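You operate a simulated robot arm through the tools that you are given. There is no shell and no other tool.

The job below is to be done with a simulated robot arm. You get a single attempt, and the scene is never put back.

## Task
Test probe P7 in the water jar and sort it by the reading.
Fine: GOOD rack if it reads 95 to 100, else FAULT rack; stopper back in the jar, checker dial back to OFF.

The check looks at the end state, three seconds after you hand in, the way a careful person would. Anything else that was tipped, shoved, dropped, spilled or broken makes it a failure. A push-on lid holds only when it is set on centred and level and pressed home; a screw cap is set on level and turned clockwise until tight.

## Robot
A 7-joint arm with a two-finger parallel gripper, fixed in place. Base frame: the origin is on the floor under the middle of its stand, x ahead of it, y to its left, z up; the work surface is at about z = 0.8. Readings come in m, rad, newtons and seconds.
With the tool pointing down near the work surface it reaches from about 0.1 to 0.46 m from the base axis. Its first joint turns from -2.897 to 2.897 rad. Payload 1.57 kg.
Tool frame: the origin (TCP) lies between the finger pads and is the grasp point; the fingertips stand 0.03 m ahead of it; z points along the fingers, y is the line along which they close. The gripper opens to 0.08 m. The fingers are 0.017 m wide and 0.012 m thick; the gripper's body (0.04 by 0.082 m) begins 0.08 m behind the TCP.
Orientation is that of the tool frame in the base frame, as a unit quaternion [w, x, y, z]. With the fingers straight down and closing along the base's y, the tool's x points along the base's -x, its y along +y and its z along -z.

## Interface
- The arm moves only by the tool nudge_tool. Its argument "series" is a list of rows, each an object of numbers (a shift or turn left out is 0, a gripper value left out holds the last): "tx", "ty", "tz": the shift along the tool's x, y, z in units of 25 mm (1.0 is 25 mm); "ax", "ay", "az": the turn, a rotation vector about the tool's x, y, z in units of 4 degrees (1.0 is 4 degrees); "claw": the opening, from 0 (shut) to 1 (fully open). In form: [{"tx": .., "ty": .., "tz": .., "ax": .., "ay": .., "az": .., "claw": ..}, ...]. A call has 1 to 20 rows; each row shifts and turns the commanded pose from where the row before left it, along the tool's axes as they then stand. A call with a number of a shift or a turn outside -1 to 1 is refused whole. Rows are played at 5 a second. More than 0.05 m and 0.15 rad between two rows, or a gripper value outside its range, and nothing of the call is played. Where a pose cannot be reached the arm comes as near as it can. A force on the tool above 40 N (or 10 N above the force at the start of the call, whichever is more), or a blocked arm, ends the call early, and 0.2 s more pass. The fingers move at their own pace (about 0.072 m/s each) and stop on an object; they squeeze with about 34 N. The grip force told is the motor's: it shows also when the fingers shut on nothing. Time passes only in rows, and 0.2 s behind the last, so rows that do not move let the fingers close. It gives the time, the measured TCP pose, the force on the tool (base axes), the opening and the grip force at its end, in the units of the frame above (readings bear some noise), with the torque about the TCP (base axes, N m) and any sound that the robot's microphone picked up.
- Cameras (640 x 400 px; columns grow to the right, rows downward): "scene" is fixed at [0.4006, 0.6408, 1.4046]; the picture's right is [-0.98, -0.18, 0.00], its down [-0.11, 0.59, -0.80] and it looks along [0.14, -0.79, -0.60] (base axes); focal length 328 px, centre (320, 200). "wrist" rides on the gripper at [0.072, -0.007, -0.122] in the tool frame; the picture's right is [0.09, 1.00, 0.00], its down [-0.84, 0.08, -0.54] and it looks along [-0.54, 0.05, 0.84] (tool axes); focal length 238 px, centre (320, 200). There is no depth. A picture from a camera that has moved, and an enlarged one, comes with that camera's place and axes in the base frame and with its lens. The place of the scene camera against the robot may be out by one fixed shift of up to 0.018 m in any direction.
- camera(camera): a new picture of that camera. It takes no simulated time.
- slide_trunk(by): slides the trunk up (or, below 0, down) by that many m; the arm rides with it, the base frame stays. It gives what a move gives, with no picture.
- enlarge(camera, box): a new picture of the part [left, top, right, bottom] of that camera's present view, enlarged. It takes no simulated time.
- job_done(): hands the job in; it is judged then, once.

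Nothing tells you positions but the pictures and the camera data. Unless the task says otherwise, let go and move clear before handing in.

The tools are called after "Call:" by a JSON object that holds its "fn" and its "kwargs". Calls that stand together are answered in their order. nudge_tool: Moves the arm, as the interface text tells. Its arguments: {"type":"object","properties":{"series":{"type":"array","items":{"type":"object","properties":{"tx":{"type":"number"},"ty":{"type":"number"},"tz":{"type":"number"},"ax":{"type":"number"},"ay":{"type":"number"},"az":{"type":"number"},"claw":{"type":"number"}}}}},"required":["series"]} The other tools are called the same way: slide_trunk (by) moves the trunk up or down; camera (camera) takes a picture; enlarge (camera, box) takes an enlarged picture of a part of a camera's view; job_done () hands the job in.

At the start:

```text
time_s: 0.0
eef_pos: [0.4548, 0.1958, 1.1419]
orientation: [0.0, 0.001, 1.0, 0.0]
wrist_force: [0.2, 0.2, 0.0]
torque: [-0.01, 0.01, -0.03]
gripper_width: 0.0797
grip_force: 0.1
trunk travel left (down, up): [-0.899, 0.091]
```

scene: 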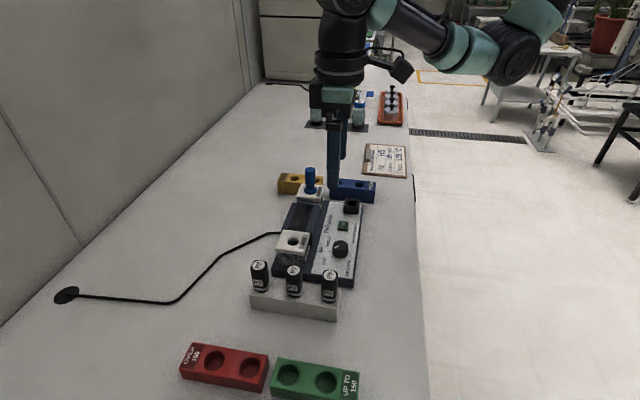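
wrist: 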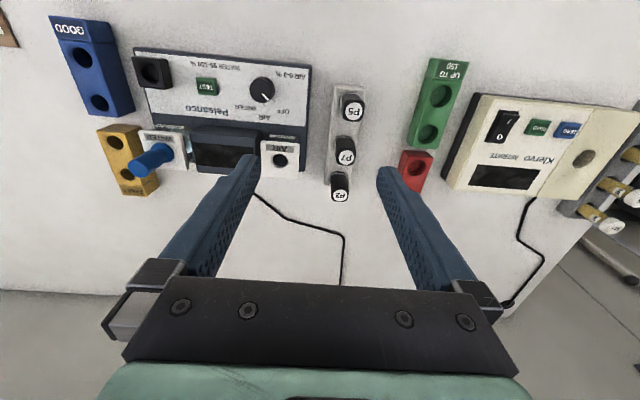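

I see a checker (Pelsanco) with a dial, a test button, a water jar with a blue stopper and an air jar, a probe block with P5, P7 and another probe, and blue GOOD and yellow racks. I will look closer before moving.

Call:
{"fn": "enlarge", "kwargs": {"camera": "scene", "box": [240, 160, 400, 260]}}

Call:
{"fn": "enlarge", "kwargs": {"camera": "scene", "box": [230, 220, 390, 320]}}

Call:
{"fn": "enlarge", "kwargs": {"camera": "wrist", "box": [40, 10, 240, 210]}}

Call:
{"fn": "enlarge", "kwargs": {"camera": "wrist", "box": [200, 40, 400, 210]}}

Call:
{"fn": "enlarge", "kwargs": {"camera": "scene", "box": [290, 60, 420, 190]}}

```text
4.00 times, centred on (320, 210) of scene
camera zoom: at [0.4006, 0.6408, 1.4046], right [-0.98, -0.18, 0.0], down [-0.11, 0.59, -0.8], along [0.14, -0.79, -0.6], focal length 1313 px, centre (320, 160)
```

zoom: 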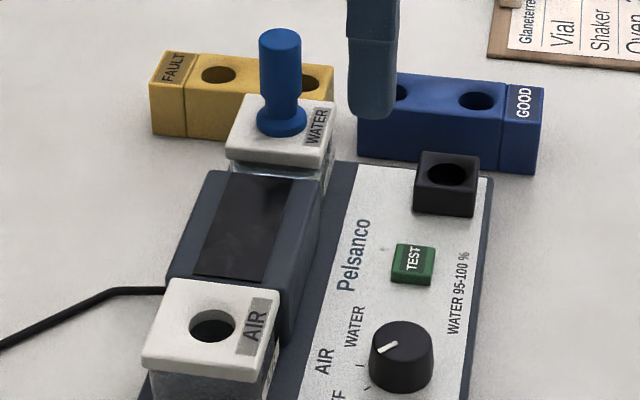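

```text
4.00 times, centred on (310, 270) of scene
camera zoom: at [0.4006, 0.6408, 1.4046], right [-0.98, -0.18, 0.0], down [-0.11, 0.59, -0.8], along [0.14, -0.79, -0.6], focal length 1313 px, centre (360, -80)
```

zoom: 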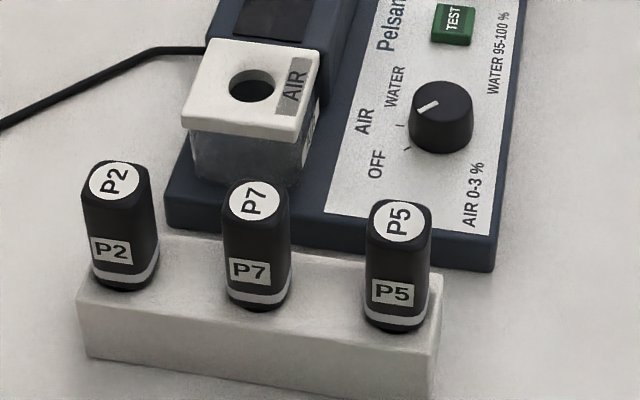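

```text
2.00 times, centred on (140, 110) of wrist
camera zoom: at [0.383, 0.1904, 1.2632], right [-0.09, 1.0, 0.0], down [0.84, 0.08, 0.54], along [0.54, 0.05, -0.84], focal length 477 px, centre (680, 380)
```

zoom: 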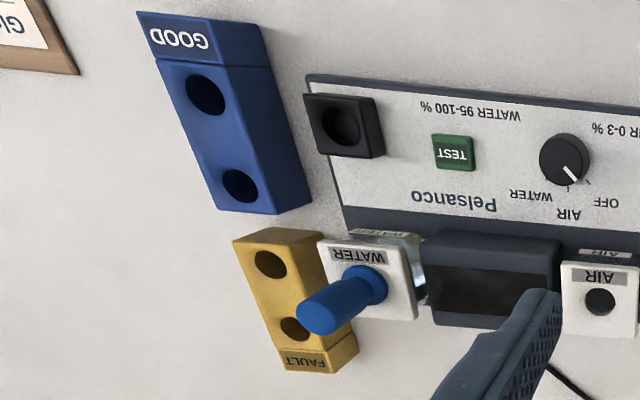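

```text
2.35 times, centred on (300, 125) of wrist
camera zoom: at [0.383, 0.1904, 1.2632], right [-0.09, 1.0, 0.0], down [0.84, 0.08, 0.54], along [0.54, 0.05, -0.84], focal length 561 px, centre (367, 376)
```

zoom: 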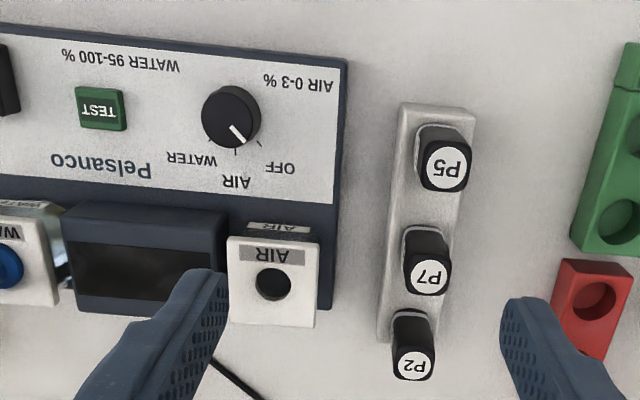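

```text
3.08 times, centred on (355, 125) of scene
camera zoom: at [0.4006, 0.6408, 1.4046], right [-0.98, -0.18, 0.0], down [-0.11, 0.59, -0.8], along [0.14, -0.79, -0.6], focal length 1010 px, centre (212, 431)
```

zoom: 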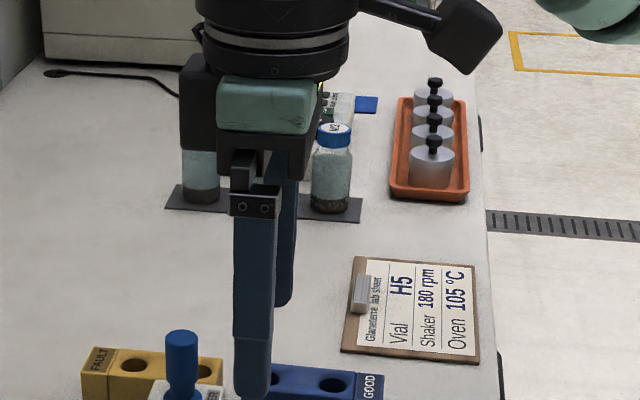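

Next I zoom in on the dial, stopper, black socket and probes for finer detail before any motion.

Call:
{"fn": "enlarge", "kwargs": {"camera": "wrist", "box": [235, 65, 305, 115]}}

Call:
{"fn": "enlarge", "kwargs": {"camera": "wrist", "box": [90, 110, 200, 200]}}

Call:
{"fn": "enlarge", "kwargs": {"camera": "wrist", "box": [310, 80, 390, 210]}}

Call:
{"fn": "enlarge", "kwargs": {"camera": "scene", "box": [310, 225, 370, 265]}}

Call:
{"fn": "enlarge", "kwargs": {"camera": "scene", "box": [270, 160, 390, 230]}}

```text
8.00 times, centred on (270, 90) of wrist
camera zoom: at [0.383, 0.1904, 1.2632], right [-0.09, 1.0, 0.0], down [0.84, 0.08, 0.54], along [0.54, 0.05, -0.84], focal length 1907 px, centre (720, 1080)
```

zoom: 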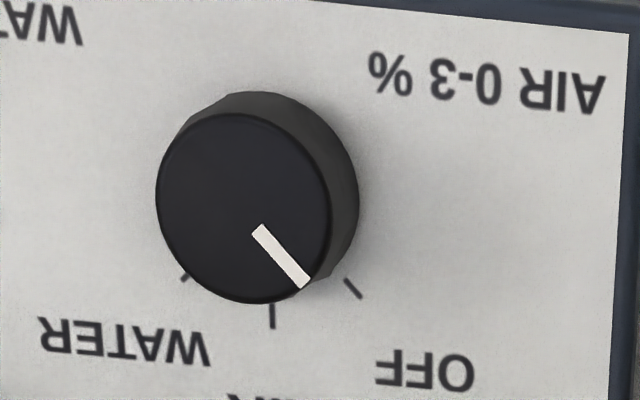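

```text
4.44 times, centred on (145, 155) of wrist
camera zoom: at [0.383, 0.1904, 1.2632], right [-0.09, 1.0, 0.0], down [0.84, 0.08, 0.54], along [0.54, 0.05, -0.84], focal length 1059 px, centre (1098, 400)
```

zoom: 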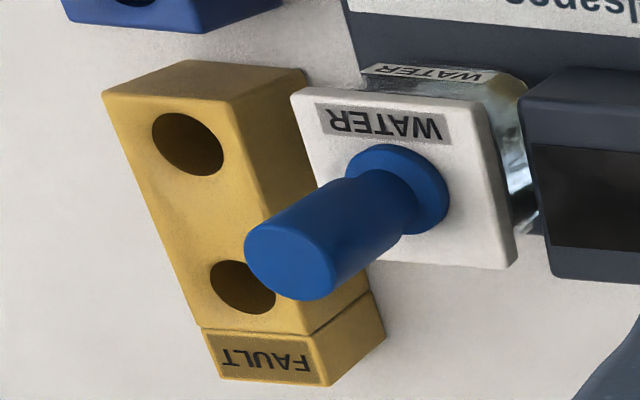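

```text
3.08 times, centred on (350, 145) of wrist
camera zoom: at [0.383, 0.1904, 1.2632], right [-0.09, 1.0, 0.0], down [0.84, 0.08, 0.54], along [0.54, 0.05, -0.84], focal length 733 px, centre (228, 369)
```

zoom: 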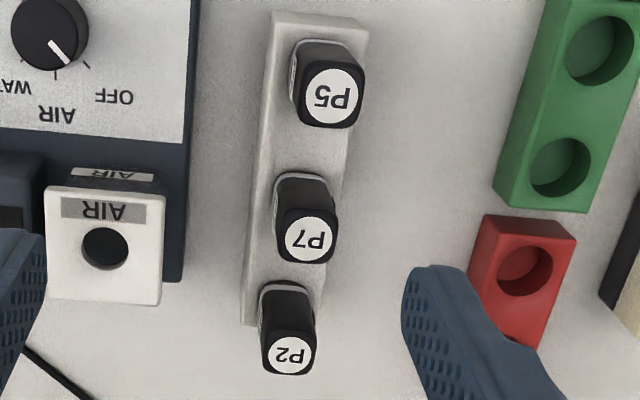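

```text
10.00 times, centred on (340, 245) of scene
camera zoom: at [0.4006, 0.6408, 1.4046], right [-0.98, -0.18, 0.0], down [-0.11, 0.59, -0.8], along [0.14, -0.79, -0.6], focal length 3283 px, centre (120, -250)
```

zoom: 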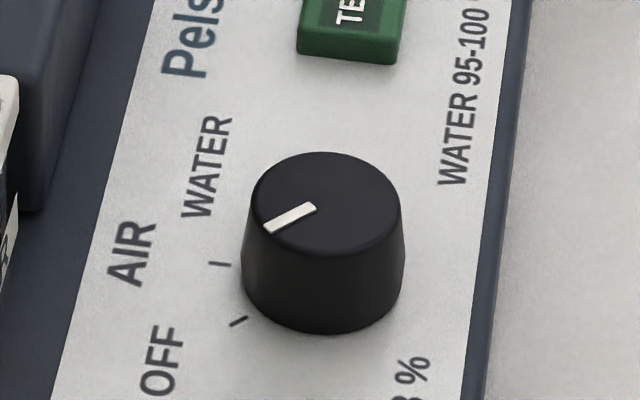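

```text
5.33 times, centred on (330, 195) of scene
camera zoom: at [0.4006, 0.6408, 1.4046], right [-0.98, -0.18, 0.0], down [-0.11, 0.59, -0.8], along [0.14, -0.79, -0.6], focal length 1751 px, centre (267, 227)
```

zoom: 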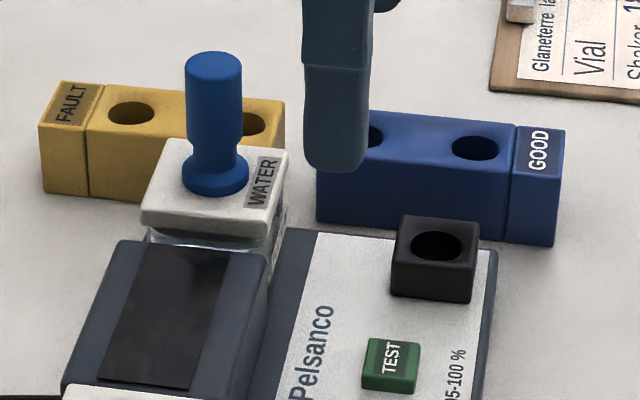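

The dial is now at OFF (ticks OFF → AIR → WATER go clockwise seen from above). I'll move the wrist over the checker at the present safe height to get a second viewpoint for triangulation.

Call:
{"fn": "nudge_tool", "kwargs": {"series": [{"ty": -1, "tx": 1}, {"ty": -1, "tx": 1}, {"ty": -1}, {"ty": -1}, {"ty": -1}, {"ty": -1}, {}]}}

Call:
{"fn": "camera", "kwargs": {"camera": "wrist"}}

Call:
{"fn": "camera", "kwargs": {"camera": "scene"}}

```text
time_s: 1.6
eef_pos: [0.4022, 0.0459, 1.1417]
orientation: [0.0, 0.0, 1.0, 0.0]
wrist_force: [-0.5, 0.0, -0.5]
torque: [0.02, 0.0, 0.0]
gripper_width: 0.0799
grip_force: 0.0
trunk travel left (down, up): [-0.899, 0.091]
```

```text
taken
camera wrist: at [0.3326, 0.0401, 1.2632], right [-0.09, 1.0, 0.0], down [0.84, 0.08, 0.54], along [0.54, 0.05, -0.84], focal length 238 px, centre (320, 200)
```

wrist: 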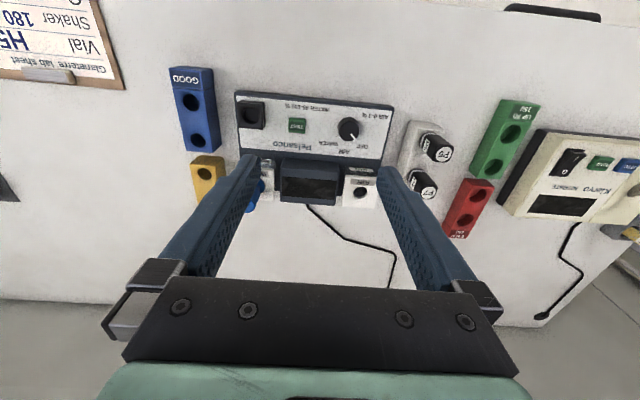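

```text
taken
```

scene: 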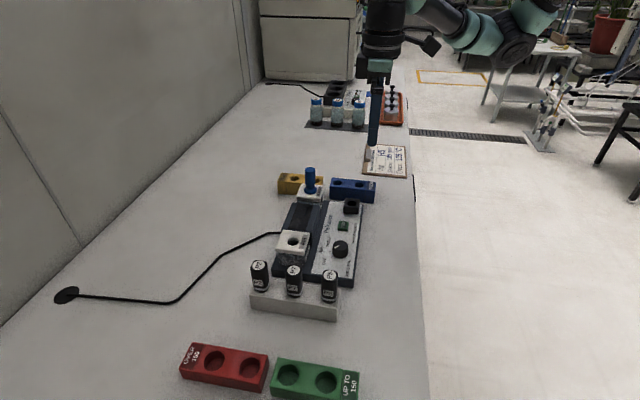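

The TEST button triangulates to about (0.454, 0.010, 0.834), the black rest to (0.439, -0.065, 0.85) and the stopper to about (0.556, -0.065). I'll test the reach towards the stopper at a safe height.

Call:
{"fn": "nudge_tool", "kwargs": {"series": [{"tx": -1, "ty": -1}, {"tx": -1, "ty": -1}, {"tx": -1, "ty": -1}, {"tx": -1, "ty": -1}, {"tx": -1}, {"tx": -1}, {}]}}

Call:
{"fn": "camera", "kwargs": {"camera": "wrist"}}

Call:
{"fn": "camera", "kwargs": {"camera": "scene"}}

```text
time_s: 3.2
eef_pos: [0.5557, -0.0535, 1.1406]
orientation: [0.0, 0.0, 1.0, 0.0]
wrist_force: [0.4, 0.8, 0.3]
torque: [0.03, -0.03, 0.01]
gripper_width: 0.0799
grip_force: 0.0
trunk travel left (down, up): [-0.899, 0.091]
```

```text
taken
camera wrist: at [0.4836, -0.0598, 1.263], right [-0.09, 1.0, 0.0], down [0.84, 0.08, 0.54], along [0.54, 0.05, -0.84], focal length 238 px, centre (320, 200)
```

wrist: 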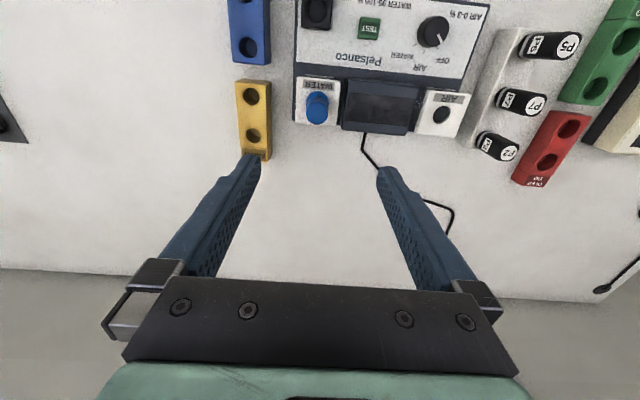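

```text
taken
```

scene: 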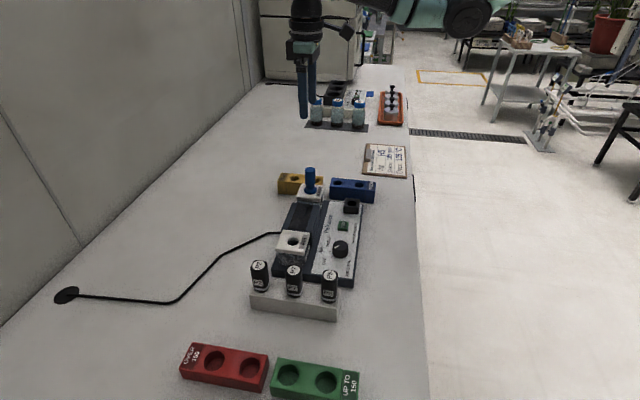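

Reach is fine here. I zoom on the wrist view for precise positions of stopper, jars, racks and probes.

Call:
{"fn": "enlarge", "kwargs": {"camera": "wrist", "box": [280, 60, 360, 140]}}

Call:
{"fn": "enlarge", "kwargs": {"camera": "wrist", "box": [460, 20, 600, 170]}}

Call:
{"fn": "enlarge", "kwargs": {"camera": "wrist", "box": [220, 0, 300, 160]}}

Call:
{"fn": "enlarge", "kwargs": {"camera": "wrist", "box": [280, 0, 480, 140]}}

```text
5.00 times, centred on (320, 100) of wrist
camera zoom: at [0.4836, -0.0598, 1.263], right [-0.09, 1.0, 0.0], down [0.84, 0.08, 0.54], along [0.54, 0.05, -0.84], focal length 1192 px, centre (320, 700)
```

zoom: 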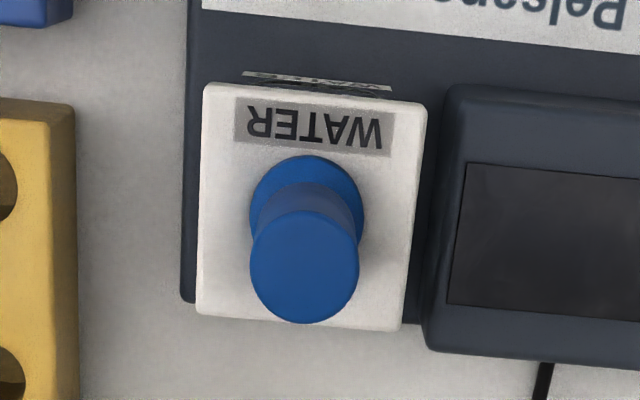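

```text
2.67 times, centred on (530, 95) of wrist
camera zoom: at [0.4836, -0.0598, 1.263], right [-0.09, 1.0, 0.0], down [0.84, 0.08, 0.54], along [0.54, 0.05, -0.84], focal length 636 px, centre (-240, 480)
```

zoom: 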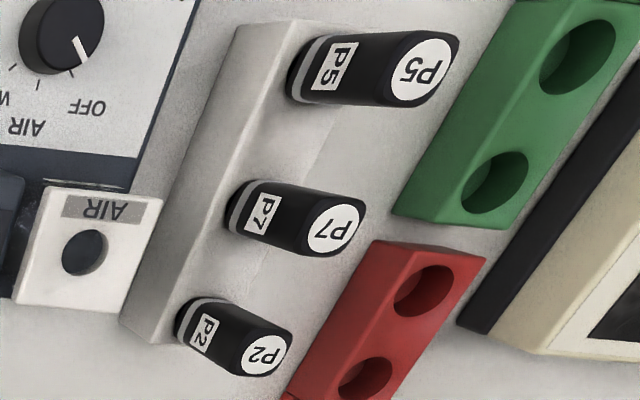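

```text
2.50 times, centred on (260, 80) of wrist
camera zoom: at [0.4836, -0.0598, 1.263], right [-0.09, 1.0, 0.0], down [0.84, 0.08, 0.54], along [0.54, 0.05, -0.84], focal length 596 px, centre (470, 500)
```

zoom: 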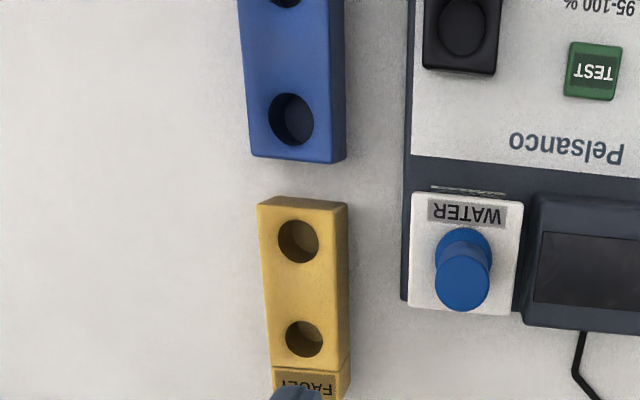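

```text
2.86 times, centred on (380, 70) of wrist
camera zoom: at [0.4836, -0.0598, 1.263], right [-0.09, 1.0, 0.0], down [0.84, 0.08, 0.54], along [0.54, 0.05, -0.84], focal length 681 px, centre (149, 571)
```

zoom: 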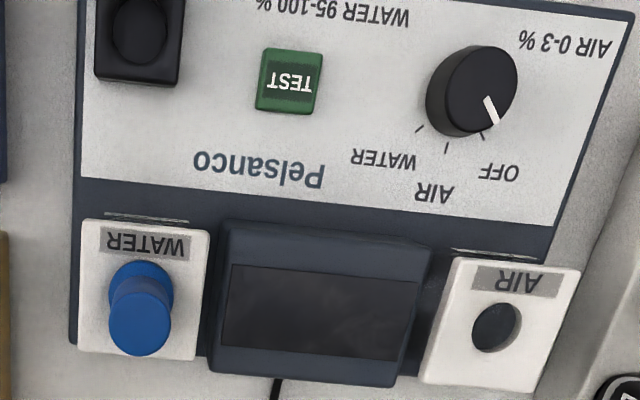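

All holes seem about 26 mm wide; rack tops are near z≈0.845, jar lid near 0.883 with the stopper at (0.555, -0.057) and its knob top near 0.952; P7's top is at (0.525, 0.245, 0.914). I'll lower the trunk a bit with the arm in this posture to keep the reach, then look again.

Call:
{"fn": "slide_trunk", "kwargs": {"by": -0.1}}

Call:
{"fn": "camera", "kwargs": {"camera": "wrist"}}

Call:
{"fn": "camera", "kwargs": {"camera": "scene"}}

```text
time_s: 4.5
eef_pos: [0.5542, -0.0538, 1.0409]
orientation: [0.0, 0.001, 1.0, -0.001]
wrist_force: [-0.3, -0.6, 0.5]
torque: [-0.03, -0.01, 0.0]
gripper_width: 0.0802
grip_force: 0.1
trunk travel left (down, up): [-0.799, 0.191]
```

```text
taken
camera wrist: at [0.4836, -0.0597, 1.1629], right [-0.09, 1.0, 0.0], down [0.84, 0.08, 0.54], along [0.54, 0.05, -0.84], focal length 238 px, centre (320, 200)
```

wrist: 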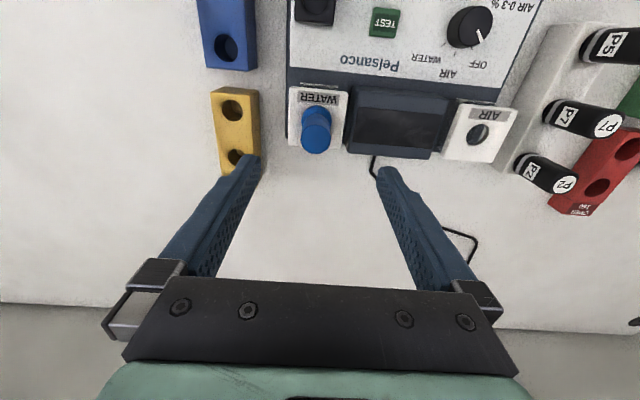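

```text
taken
```

scene: 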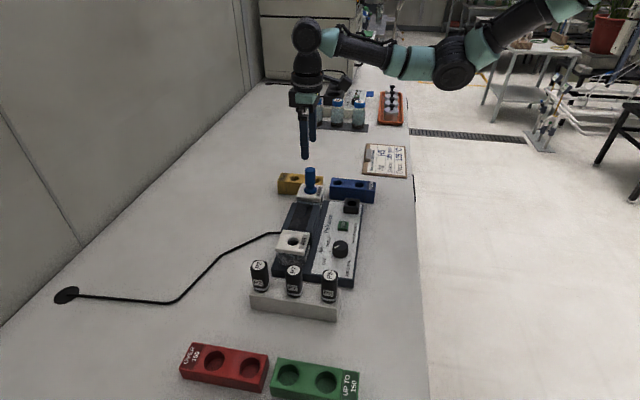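

The trunk lowers cleanly. I zoom on the stopper and the jar to refine its position.

Call:
{"fn": "enlarge", "kwargs": {"camera": "wrist", "box": [280, 70, 360, 170]}}

Call:
{"fn": "enlarge", "kwargs": {"camera": "wrist", "box": [440, 80, 520, 170]}}

Call:
{"fn": "enlarge", "kwargs": {"camera": "wrist", "box": [285, 0, 345, 40]}}

```text
4.00 times, centred on (320, 120) of wrist
camera zoom: at [0.4836, -0.0597, 1.1629], right [-0.09, 1.0, 0.0], down [0.84, 0.08, 0.54], along [0.54, 0.05, -0.84], focal length 953 px, centre (320, 520)
```

zoom: 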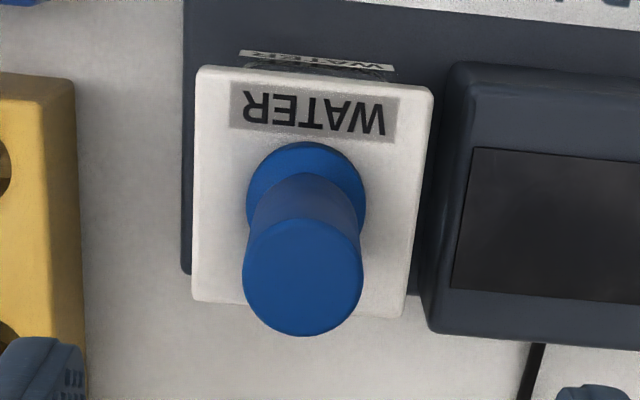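

```text
4.44 times, centred on (480, 125) of wrist
camera zoom: at [0.4836, -0.0597, 1.1629], right [-0.09, 1.0, 0.0], down [0.84, 0.08, 0.54], along [0.54, 0.05, -0.84], focal length 1059 px, centre (-391, 533)
```

zoom: 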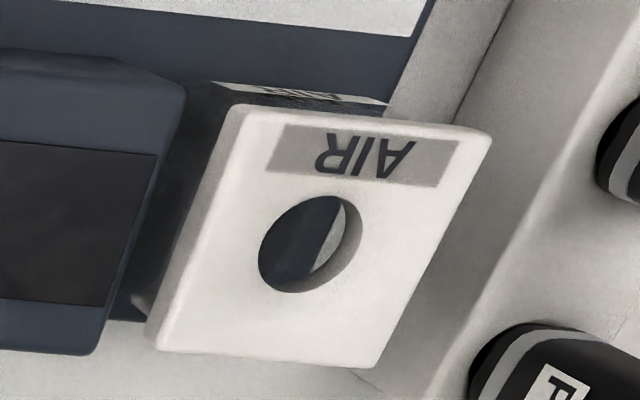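

```text
10.00 times, centred on (315, 20) of wrist
camera zoom: at [0.4836, -0.0597, 1.1629], right [-0.09, 1.0, 0.0], down [0.84, 0.08, 0.54], along [0.54, 0.05, -0.84], focal length 2384 px, centre (370, 2000)
```

zoom: 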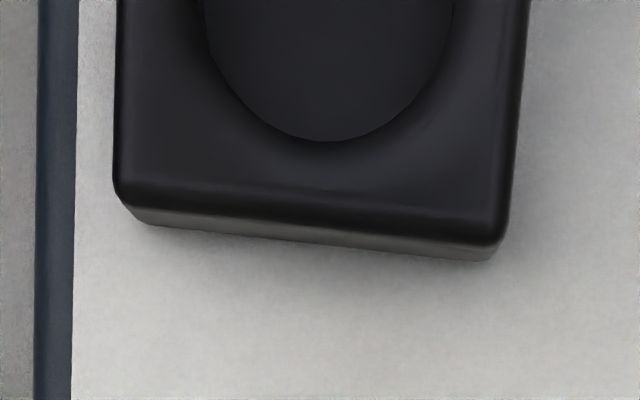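

Stopper axis refined to (0.5542, -0.0572), knob top z≈0.950, flange ≈0.882. I align, partly close the gripper to straddle the knob, and descend part of the way.

Call:
{"fn": "nudge_tool", "kwargs": {"series": [{"ty": -0.136, "claw": 0.65}, {}, {}]}}

Call:
{"fn": "slide_trunk", "kwargs": {"by": -0.07}}

Call:
{"fn": "camera", "kwargs": {"camera": "wrist"}}

Call:
{"fn": "enlarge", "kwargs": {"camera": "scene", "box": [260, 100, 380, 220]}}

```text
time_s: 5.3
eef_pos: [0.5549, -0.0566, 1.0422]
orientation: [0.0, 0.001, 1.0, 0.0]
wrist_force: [-0.6, -0.1, -0.3]
torque: [0.02, 0.04, 0.02]
gripper_width: 0.0521
grip_force: 0.1
trunk travel left (down, up): [-0.799, 0.191]
```

```text
time_s: 6.4
eef_pos: [0.5538, -0.0571, 0.9713]
orientation: [0.0, 0.001, 1.0, 0.0]
wrist_force: [-0.5, -0.1, -1.0]
torque: [0.03, 0.02, -0.02]
gripper_width: 0.0519
grip_force: 0.0
trunk travel left (down, up): [-0.729, 0.261]
```

```text
taken
camera wrist: at [0.4834, -0.063, 1.0928], right [-0.09, 1.0, 0.0], down [0.84, 0.08, 0.54], along [0.54, 0.05, -0.84], focal length 238 px, centre (320, 200)
```

wrist: 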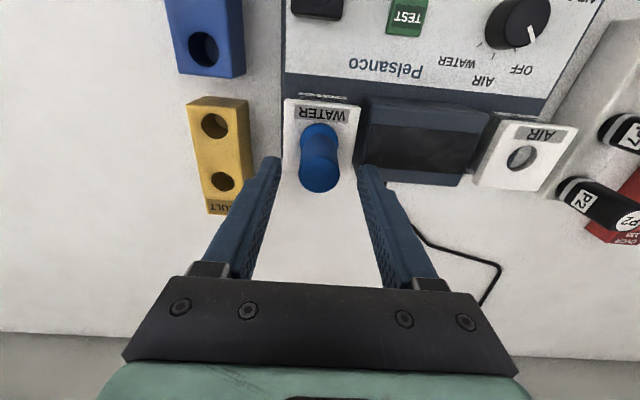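

```text
3.33 times, centred on (320, 160) of scene
camera zoom: at [0.4006, 0.6408, 1.4046], right [-0.98, -0.18, 0.0], down [-0.11, 0.59, -0.8], along [0.14, -0.79, -0.6], focal length 1094 px, centre (320, 333)
```

zoom: 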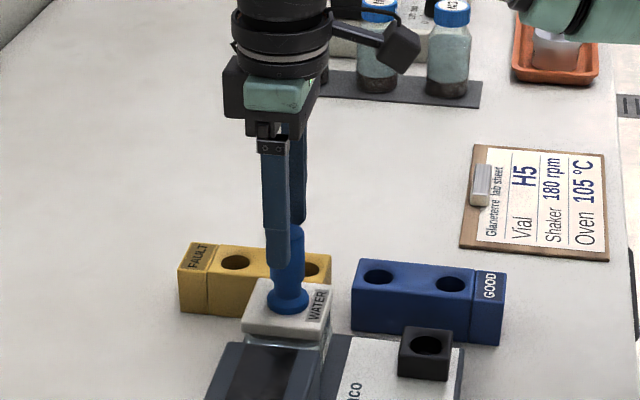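

The knob sits centred between the fingers. I descend to the grip height and close.

Call:
{"fn": "nudge_tool", "kwargs": {"series": [{"tz": 0.6}, {"tz": 0.6}, {"tz": 0.6}, {}]}}

Call:
{"fn": "camera", "kwargs": {"camera": "wrist"}}

```text
time_s: 7.4
eef_pos: [0.554, -0.0573, 0.9264]
orientation: [0.0, 0.0, 1.0, 0.0]
wrist_force: [0.0, 0.0, -0.1]
torque: [0.0, 0.0, 0.01]
gripper_width: 0.0518
grip_force: 0.0
trunk travel left (down, up): [-0.729, 0.261]
```

```text
taken
camera wrist: at [0.4832, -0.0631, 1.0478], right [-0.09, 1.0, 0.0], down [0.84, 0.08, 0.54], along [0.54, 0.05, -0.84], focal length 238 px, centre (320, 200)
```

wrist: 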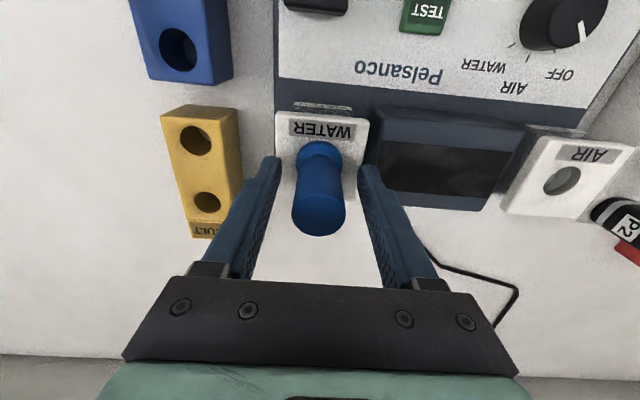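

The knob stands between the pads; now I close the gripper.

Call:
{"fn": "nudge_tool", "kwargs": {"series": [{"claw": 0}, {}, {}, {}]}}

Call:
{"fn": "camera", "kwargs": {"camera": "wrist"}}

```text
time_s: 8.4
eef_pos: [0.5548, -0.057, 0.9257]
orientation: [0.0, 0.0, 1.0, -0.001]
wrist_force: [-0.1, 0.9, -0.2]
torque: [0.04, 0.03, -0.03]
gripper_width: 0.0263
grip_force: 34.1
trunk travel left (down, up): [-0.729, 0.261]
```

```text
taken
camera wrist: at [0.4833, -0.0631, 1.048], right [-0.09, 1.0, 0.0], down [0.84, 0.08, 0.54], along [0.54, 0.05, -0.84], focal length 238 px, centre (320, 200)
```

wrist: 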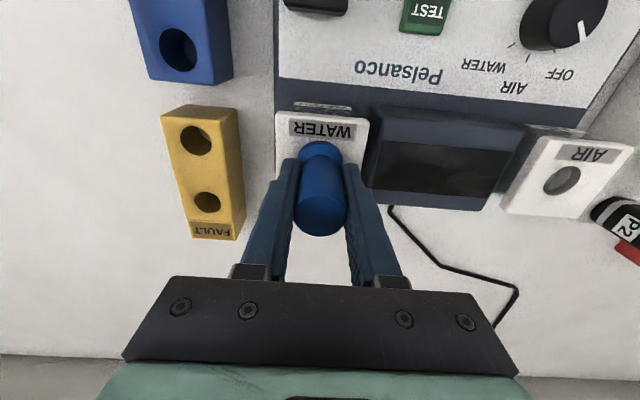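

Gripped at 26 mm width; I note the seated grasp pose (0.5545, -0.057, 0.926). I now pull straight up gently.

Call:
{"fn": "nudge_tool", "kwargs": {"series": [{"tz": -0.2}, {"tz": -0.2}, {"tz": -0.2}, {"tz": -0.4}, {}]}}

Call:
{"fn": "camera", "kwargs": {"camera": "wrist"}}

Call:
{"fn": "enlarge", "kwargs": {"camera": "scene", "box": [260, 120, 380, 220]}}

```text
time_s: 9.6
eef_pos: [0.555, -0.056, 0.9512]
orientation: [0.001, 0.0, 1.0, 0.0]
wrist_force: [-0.2, -0.9, -1.0]
torque: [0.01, 0.03, -0.04]
gripper_width: 0.0266
grip_force: 34.1
trunk travel left (down, up): [-0.729, 0.261]
```

```text
taken
camera wrist: at [0.4837, -0.0628, 1.073], right [-0.09, 1.0, 0.0], down [0.84, 0.08, 0.54], along [0.54, 0.05, -0.84], focal length 238 px, centre (320, 200)
```

wrist: 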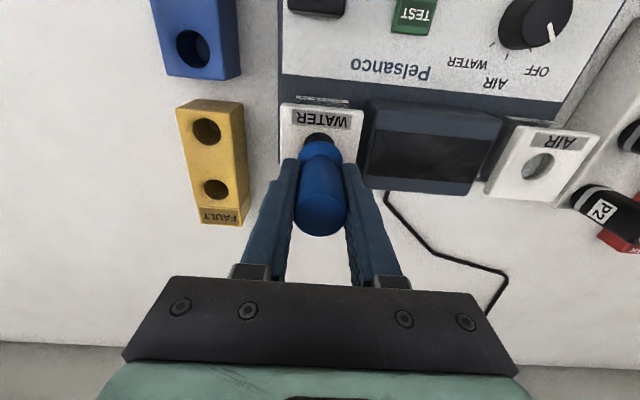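

```text
4.00 times, centred on (320, 170) of scene
camera zoom: at [0.4006, 0.6408, 1.4046], right [-0.98, -0.18, 0.0], down [-0.11, 0.59, -0.8], along [0.14, -0.79, -0.6], focal length 1313 px, centre (320, 320)
```

zoom: 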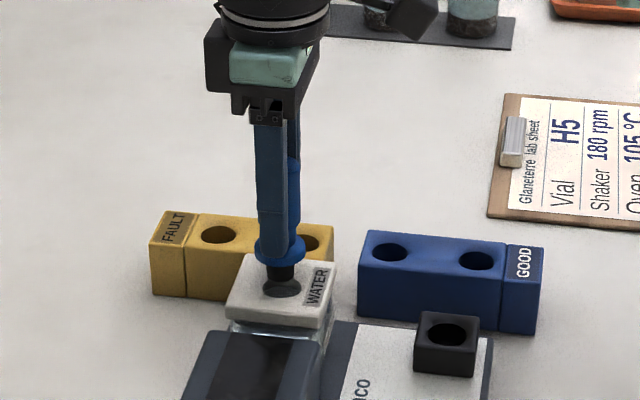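

The stopper lifts cleanly with a dark plug below its flange. I raise it further to see its full length.

Call:
{"fn": "nudge_tool", "kwargs": {"series": [{"tz": -0.6}, {"tz": -0.8}, {"tz": -0.8}, {}]}}

Call:
{"fn": "enlarge", "kwargs": {"camera": "scene", "box": [260, 100, 380, 220]}}

Call:
{"fn": "camera", "kwargs": {"camera": "wrist"}}

```text
time_s: 10.6
eef_pos: [0.554, -0.0563, 1.0067]
orientation: [0.0, 0.0, 1.0, 0.0]
wrist_force: [0.3, 0.2, -0.6]
torque: [-0.01, 0.02, 0.01]
gripper_width: 0.0262
grip_force: 33.9
trunk travel left (down, up): [-0.729, 0.261]
```

```text
3.33 times, centred on (320, 160) of scene
camera zoom: at [0.4006, 0.6408, 1.4046], right [-0.98, -0.18, 0.0], down [-0.11, 0.59, -0.8], along [0.14, -0.79, -0.6], focal length 1094 px, centre (320, 333)
```

zoom: 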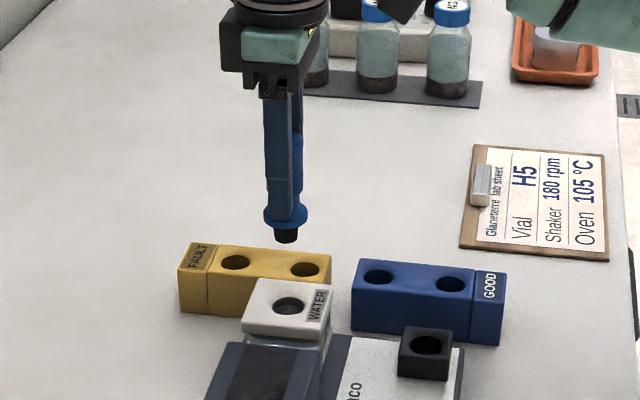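

```text
taken
camera wrist: at [0.4835, -0.0625, 1.128], right [-0.09, 1.0, 0.0], down [0.84, 0.08, 0.54], along [0.54, 0.05, -0.84], focal length 238 px, centre (320, 200)
```

wrist: 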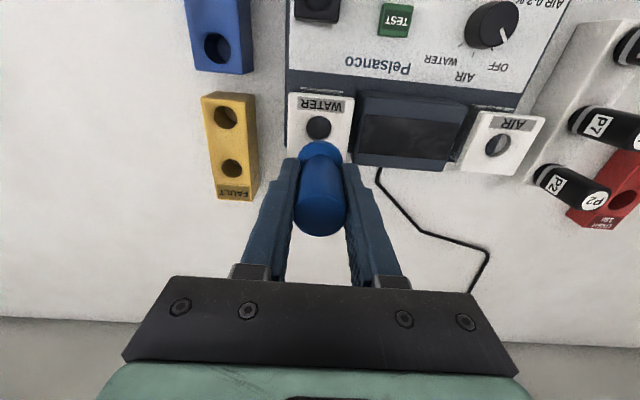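

The plug is short (~15 mm). I move over towards the black rest at about (0.439, -0.065), staying at this height, and look.

Call:
{"fn": "nudge_tool", "kwargs": {"series": [{"tx": 0.9, "ty": -0.1}, {"tx": 0.9, "ty": -0.1}, {"tx": 0.9, "ty": -0.1}, {"tx": 0.9, "ty": -0.05}, {}]}}

Call:
{"fn": "camera", "kwargs": {"camera": "wrist"}}

Call:
{"fn": "enlarge", "kwargs": {"camera": "wrist", "box": [270, 70, 390, 170]}}

```text
time_s: 11.8
eef_pos: [0.4662, -0.0636, 1.0047]
orientation: [0.0, 0.0, 1.0, 0.001]
wrist_force: [-0.4, 0.5, 0.1]
torque: [0.02, -0.02, -0.01]
gripper_width: 0.0266
grip_force: 34.1
trunk travel left (down, up): [-0.729, 0.261]
```

```text
taken
camera wrist: at [0.3938, -0.0708, 1.1273], right [-0.09, 1.0, 0.0], down [0.84, 0.08, 0.54], along [0.54, 0.05, -0.84], focal length 238 px, centre (320, 200)
```

wrist: 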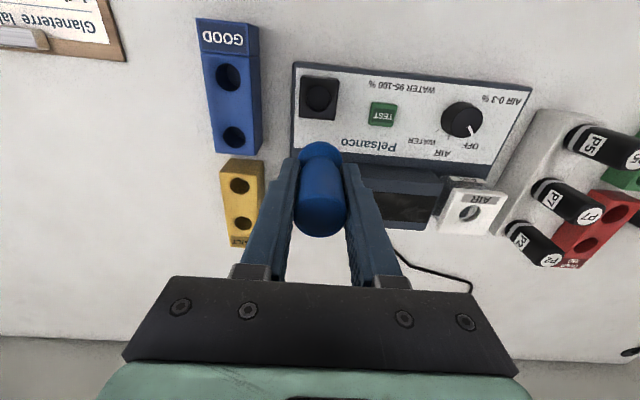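

```text
4.00 times, centred on (330, 120) of wrist
camera zoom: at [0.3938, -0.0708, 1.1273], right [-0.09, 1.0, 0.0], down [0.84, 0.08, 0.54], along [0.54, 0.05, -0.84], focal length 953 px, centre (280, 520)
```

zoom: 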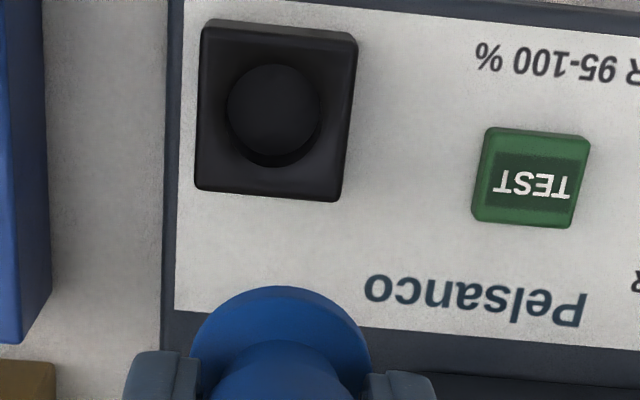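

The black rest's hole centre computes to about (0.441, -0.068), top z≈0.85, 25.6 mm wide. I position the stopper directly above it and check the alignment.

Call:
{"fn": "nudge_tool", "kwargs": {"series": [{"tx": 0.5, "ty": -0.09}, {"tx": 0.49, "ty": -0.08}, {}, {}]}}

Call:
{"fn": "nudge_tool", "kwargs": {"series": [{"tz": 0.8}, {"tz": 0.8}, {"tz": 0.6}, {}, {}]}}

Call:
{"fn": "enlarge", "kwargs": {"camera": "wrist", "box": [260, 70, 380, 170]}}

Call:
{"fn": "enlarge", "kwargs": {"camera": "scene", "box": [310, 140, 400, 230]}}

```text
time_s: 12.8
eef_pos: [0.4396, -0.0693, 1.0067]
orientation: [0.001, 0.0, 1.0, 0.0]
wrist_force: [0.2, -0.9, -0.3]
torque: [0.05, 0.0, 0.0]
gripper_width: 0.0263
grip_force: 34.2
trunk travel left (down, up): [-0.729, 0.261]
```

```text
time_s: 14.0
eef_pos: [0.4399, -0.0681, 0.9509]
orientation: [-0.001, 0.0, 1.0, 0.001]
wrist_force: [-0.7, 0.3, 0.4]
torque: [-0.02, 0.0, -0.01]
gripper_width: 0.0266
grip_force: 34.1
trunk travel left (down, up): [-0.729, 0.261]
```

```text
4.00 times, centred on (320, 120) of wrist
camera zoom: at [0.3688, -0.0753, 1.0724], right [-0.09, 1.0, 0.0], down [0.84, 0.08, 0.54], along [0.54, 0.05, -0.84], focal length 953 px, centre (320, 520)
```

zoom: 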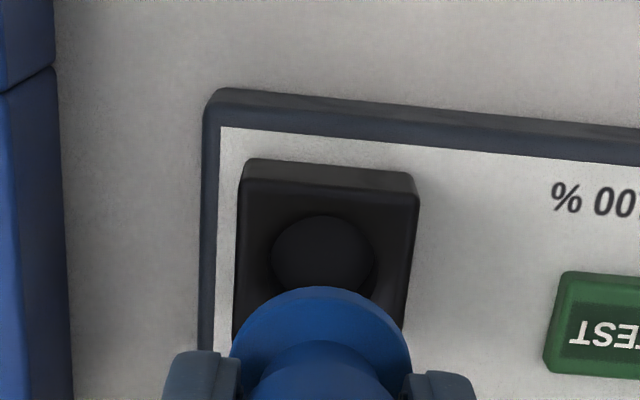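

```text
4.44 times, centred on (355, 185) of scene
camera zoom: at [0.4006, 0.6408, 1.4046], right [-0.98, -0.18, 0.0], down [-0.11, 0.59, -0.8], along [0.14, -0.79, -0.6], focal length 1459 px, centre (164, 267)
```

zoom: 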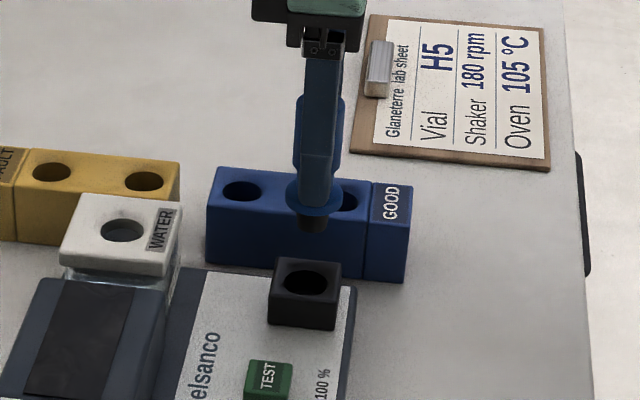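

Alignment agrees from both cameras. I lower in small steps, watching the force.

Call:
{"fn": "nudge_tool", "kwargs": {"series": [{"tz": 0.4}, {"tz": 0.4}, {"tz": 0.4}, {"tz": 0.3}, {"tz": 0.2}, {}]}}

Call:
{"fn": "enlarge", "kwargs": {"camera": "scene", "box": [310, 150, 400, 230]}}

Call:
{"fn": "enlarge", "kwargs": {"camera": "wrist", "box": [260, 90, 380, 190]}}

```text
time_s: 15.4
eef_pos: [0.4396, -0.0677, 0.9085]
orientation: [0.0, -0.001, 1.0, 0.0]
wrist_force: [-0.9, -0.1, 0.1]
torque: [0.02, -0.01, 0.03]
gripper_width: 0.0265
grip_force: 34.1
trunk travel left (down, up): [-0.729, 0.261]
```

```text
5.00 times, centred on (355, 190) of scene
camera zoom: at [0.4006, 0.6408, 1.4046], right [-0.98, -0.18, 0.0], down [-0.11, 0.59, -0.8], along [0.14, -0.79, -0.6], focal length 1642 px, centre (145, 250)
```

zoom: 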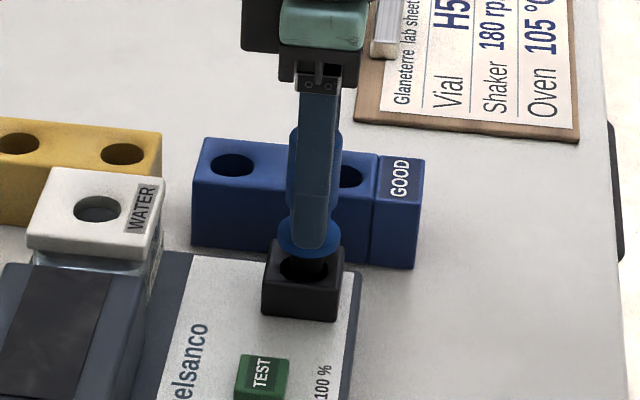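

```text
4.00 times, centred on (320, 140) of wrist
camera zoom: at [0.3685, -0.0755, 1.0299], right [-0.09, 1.0, 0.0], down [0.84, 0.08, 0.54], along [0.54, 0.05, -0.84], focal length 953 px, centre (320, 440)
```

zoom: 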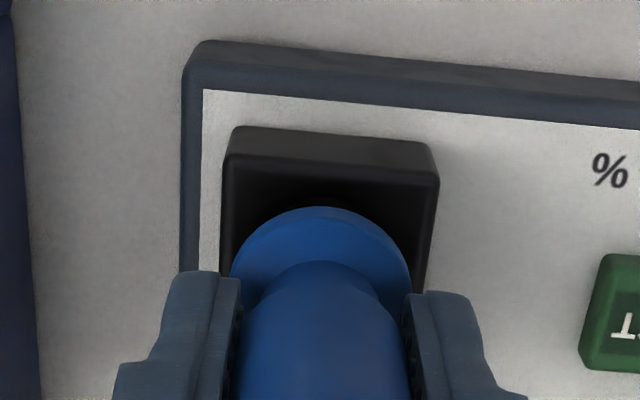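

The plug is entering the rest. I continue down slowly until the flange lands.

Call:
{"fn": "nudge_tool", "kwargs": {"series": [{"tz": 0.1}, {"tz": 0.1}, {"tz": 0.1}, {}]}}

Call:
{"fn": "enlarge", "kwargs": {"camera": "scene", "box": [310, 150, 400, 230]}}

```text
time_s: 16.4
eef_pos: [0.4397, -0.0692, 0.8997]
orientation: [0.0, -0.001, 1.0, 0.0]
wrist_force: [0.5, -0.7, -0.2]
torque: [-0.03, 0.02, -0.01]
gripper_width: 0.0262
grip_force: 33.5
trunk travel left (down, up): [-0.729, 0.261]
```

```text
5.00 times, centred on (355, 190) of scene
camera zoom: at [0.4006, 0.6408, 1.4046], right [-0.98, -0.18, 0.0], down [-0.11, 0.59, -0.8], along [0.14, -0.79, -0.6], focal length 1642 px, centre (145, 250)
```

zoom: 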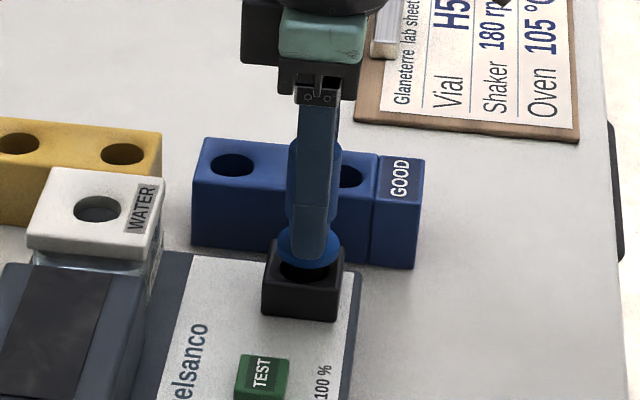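

Call:
{"fn": "nudge_tool", "kwargs": {"series": [{"tz": 0.08}, {"tz": 0.08}, {"tz": 0.08}, {}]}}

Call:
{"fn": "enlarge", "kwargs": {"camera": "scene", "box": [310, 150, 400, 230]}}

```text
time_s: 17.4
eef_pos: [0.4393, -0.0694, 0.8967]
orientation: [0.0, 0.0, 1.0, 0.0]
wrist_force: [-1.1, -0.5, -0.4]
torque: [-0.03, 0.0, -0.02]
gripper_width: 0.0263
grip_force: 33.9
trunk travel left (down, up): [-0.729, 0.261]
```

```text
5.00 times, centred on (355, 190) of scene
camera zoom: at [0.4006, 0.6408, 1.4046], right [-0.98, -0.18, 0.0], down [-0.11, 0.59, -0.8], along [0.14, -0.79, -0.6], focal length 1642 px, centre (145, 250)
```

zoom: 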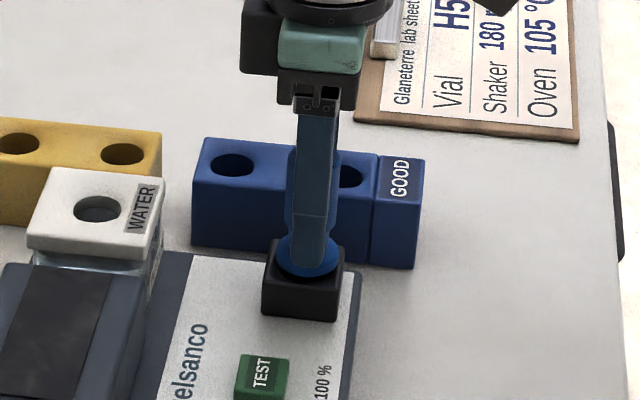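

Almost seated. I continue in 2 mm steps.

Call:
{"fn": "nudge_tool", "kwargs": {"series": [{"tz": 0.08}, {"tz": 0.08}, {}]}}

Call:
{"fn": "enlarge", "kwargs": {"camera": "scene", "box": [320, 170, 380, 220]}}

Call:
{"fn": "enlarge", "kwargs": {"camera": "wrist", "box": [260, 90, 380, 190]}}

```text
time_s: 18.2
eef_pos: [0.4396, -0.0697, 0.8926]
orientation: [0.001, 0.0, 1.0, -0.001]
wrist_force: [-0.6, 2.0, 15.6]
torque: [-0.02, 0.18, -0.03]
gripper_width: 0.0263
grip_force: 33.9
trunk travel left (down, up): [-0.729, 0.261]
```

```text
8.00 times, centred on (350, 195) of scene
camera zoom: at [0.4006, 0.6408, 1.4046], right [-0.98, -0.18, 0.0], down [-0.11, 0.59, -0.8], along [0.14, -0.79, -0.6], focal length 2626 px, centre (80, 240)
```

zoom: 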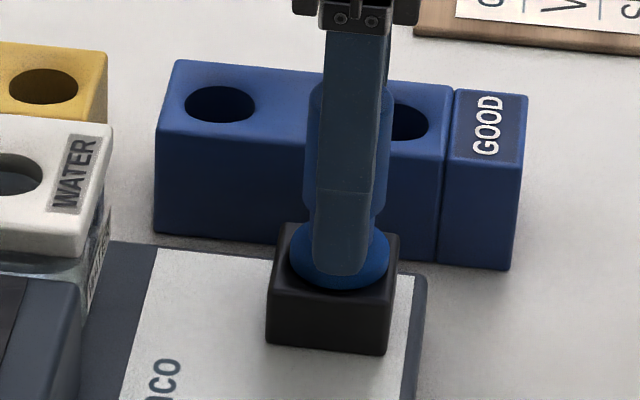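

```text
4.00 times, centred on (320, 140) of wrist
camera zoom: at [0.3679, -0.0758, 1.014], right [-0.09, 1.0, 0.0], down [0.83, 0.08, 0.55], along [0.54, 0.05, -0.84], focal length 953 px, centre (320, 440)
```

zoom: 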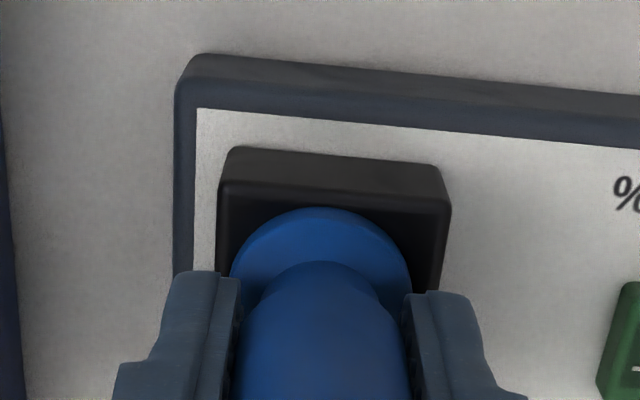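

The flange has landed (15.6 N upward at z≈0.893). I release and check that the stopper stays upright.

Call:
{"fn": "nudge_tool", "kwargs": {"series": [{"tz": -0.06, "claw": 0.4}, {"claw": 0.65}, {}, {}]}}

Call:
{"fn": "enlarge", "kwargs": {"camera": "scene", "box": [320, 160, 380, 210]}}

Call:
{"fn": "enlarge", "kwargs": {"camera": "wrist", "box": [260, 90, 380, 190]}}

```text
time_s: 19.2
eef_pos: [0.4394, -0.0695, 0.892]
orientation: [0.0, 0.0, 1.0, 0.0]
wrist_force: [-0.1, 0.0, -0.5]
torque: [0.01, 0.0, 0.05]
gripper_width: 0.0517
grip_force: 0.1
trunk travel left (down, up): [-0.729, 0.261]
```

```text
8.00 times, centred on (350, 185) of scene
camera zoom: at [0.4006, 0.6408, 1.4046], right [-0.98, -0.18, 0.0], down [-0.11, 0.59, -0.8], along [0.14, -0.79, -0.6], focal length 2626 px, centre (80, 320)
```

zoom: 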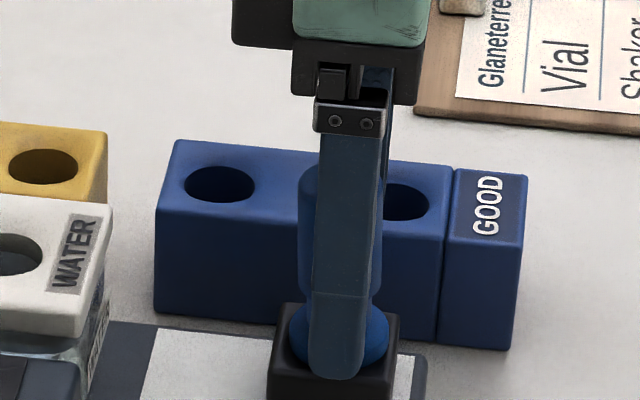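

```text
4.00 times, centred on (320, 140) of wrist
camera zoom: at [0.3684, -0.0759, 1.014], right [-0.09, 1.0, 0.0], down [0.84, 0.08, 0.54], along [0.54, 0.05, -0.84], focal length 953 px, centre (320, 440)
```

zoom: 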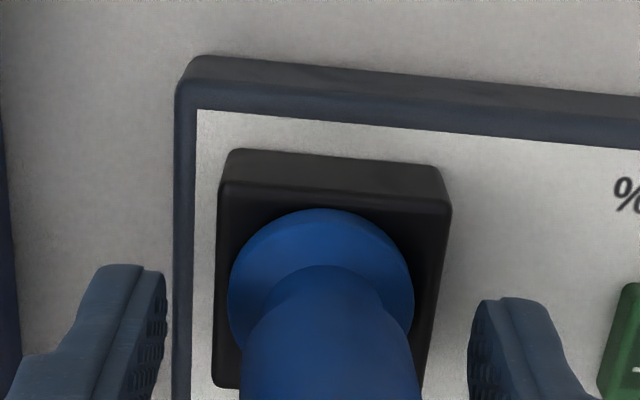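

The stopper stands in the rest. I rise clear and check it.

Call:
{"fn": "nudge_tool", "kwargs": {"series": [{"tz": -0.6}, {"tz": -0.8}, {"tz": -1}, {"tz": -1}, {"tz": -1}, {}]}}

Call:
{"fn": "camera", "kwargs": {"camera": "wrist"}}

Call:
{"fn": "enlarge", "kwargs": {"camera": "scene", "box": [260, 150, 380, 250]}}

```text
time_s: 20.6
eef_pos: [0.4413, -0.0698, 1.0035]
orientation: [0.0, 0.001, 1.0, 0.0]
wrist_force: [-0.4, 0.0, -0.2]
torque: [-0.03, -0.02, -0.01]
gripper_width: 0.0518
grip_force: 0.1
trunk travel left (down, up): [-0.729, 0.261]
```

```text
taken
camera wrist: at [0.3689, -0.0757, 1.1246], right [-0.09, 1.0, 0.0], down [0.84, 0.08, 0.54], along [0.54, 0.05, -0.84], focal length 238 px, centre (320, 200)
```

wrist: 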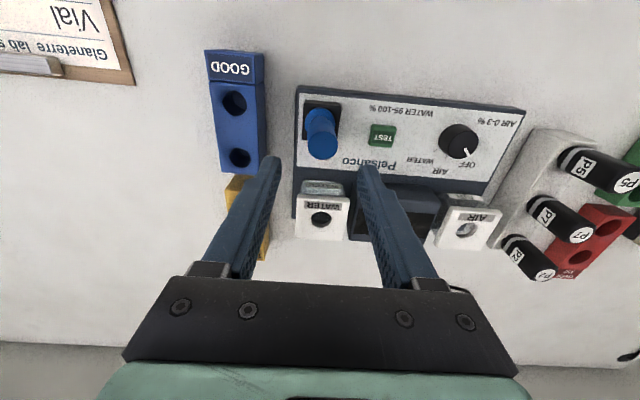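

```text
4.00 times, centred on (320, 200) of scene
camera zoom: at [0.4006, 0.6408, 1.4046], right [-0.98, -0.18, 0.0], down [-0.11, 0.59, -0.8], along [0.14, -0.79, -0.6], focal length 1313 px, centre (320, 200)
```

zoom: 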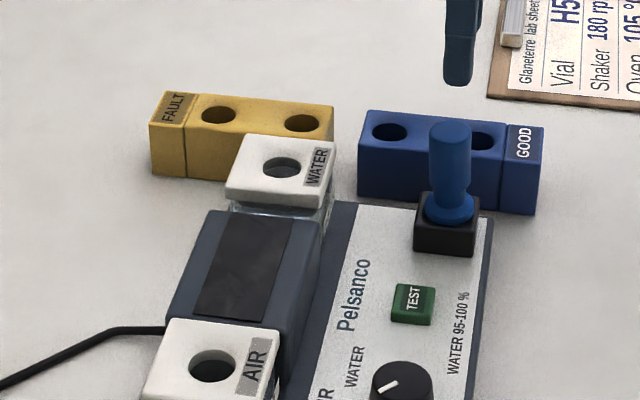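

The stopper stands upright in the rest. I zoom to measure the water-jar hole, TEST button, dial and display.

Call:
{"fn": "enlarge", "kwargs": {"camera": "wrist", "box": [280, 170, 360, 250]}}

Call:
{"fn": "enlarge", "kwargs": {"camera": "wrist", "box": [360, 100, 500, 180]}}

```text
5.00 times, centred on (320, 210) of wrist
camera zoom: at [0.3689, -0.0757, 1.1246], right [-0.09, 1.0, 0.0], down [0.84, 0.08, 0.54], along [0.54, 0.05, -0.84], focal length 1192 px, centre (320, 150)
```

zoom: 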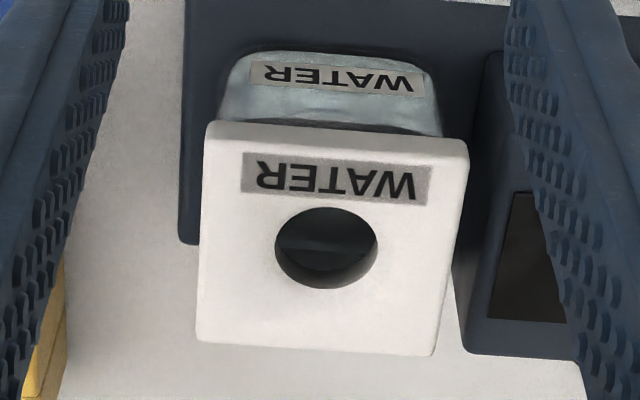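

```text
4.57 times, centred on (430, 140) of wrist
camera zoom: at [0.3689, -0.0757, 1.1246], right [-0.09, 1.0, 0.0], down [0.84, 0.08, 0.54], along [0.54, 0.05, -0.84], focal length 1090 px, centre (-183, 474)
```

zoom: 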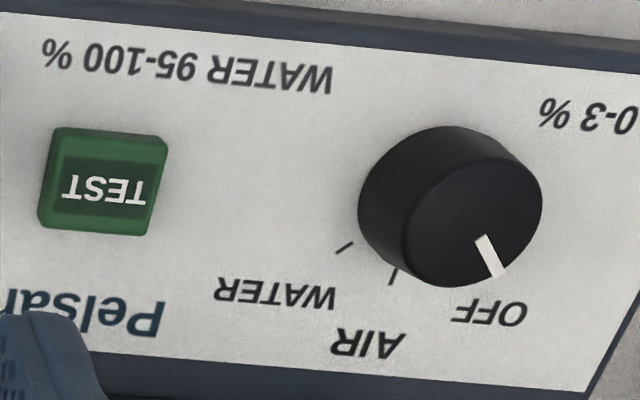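

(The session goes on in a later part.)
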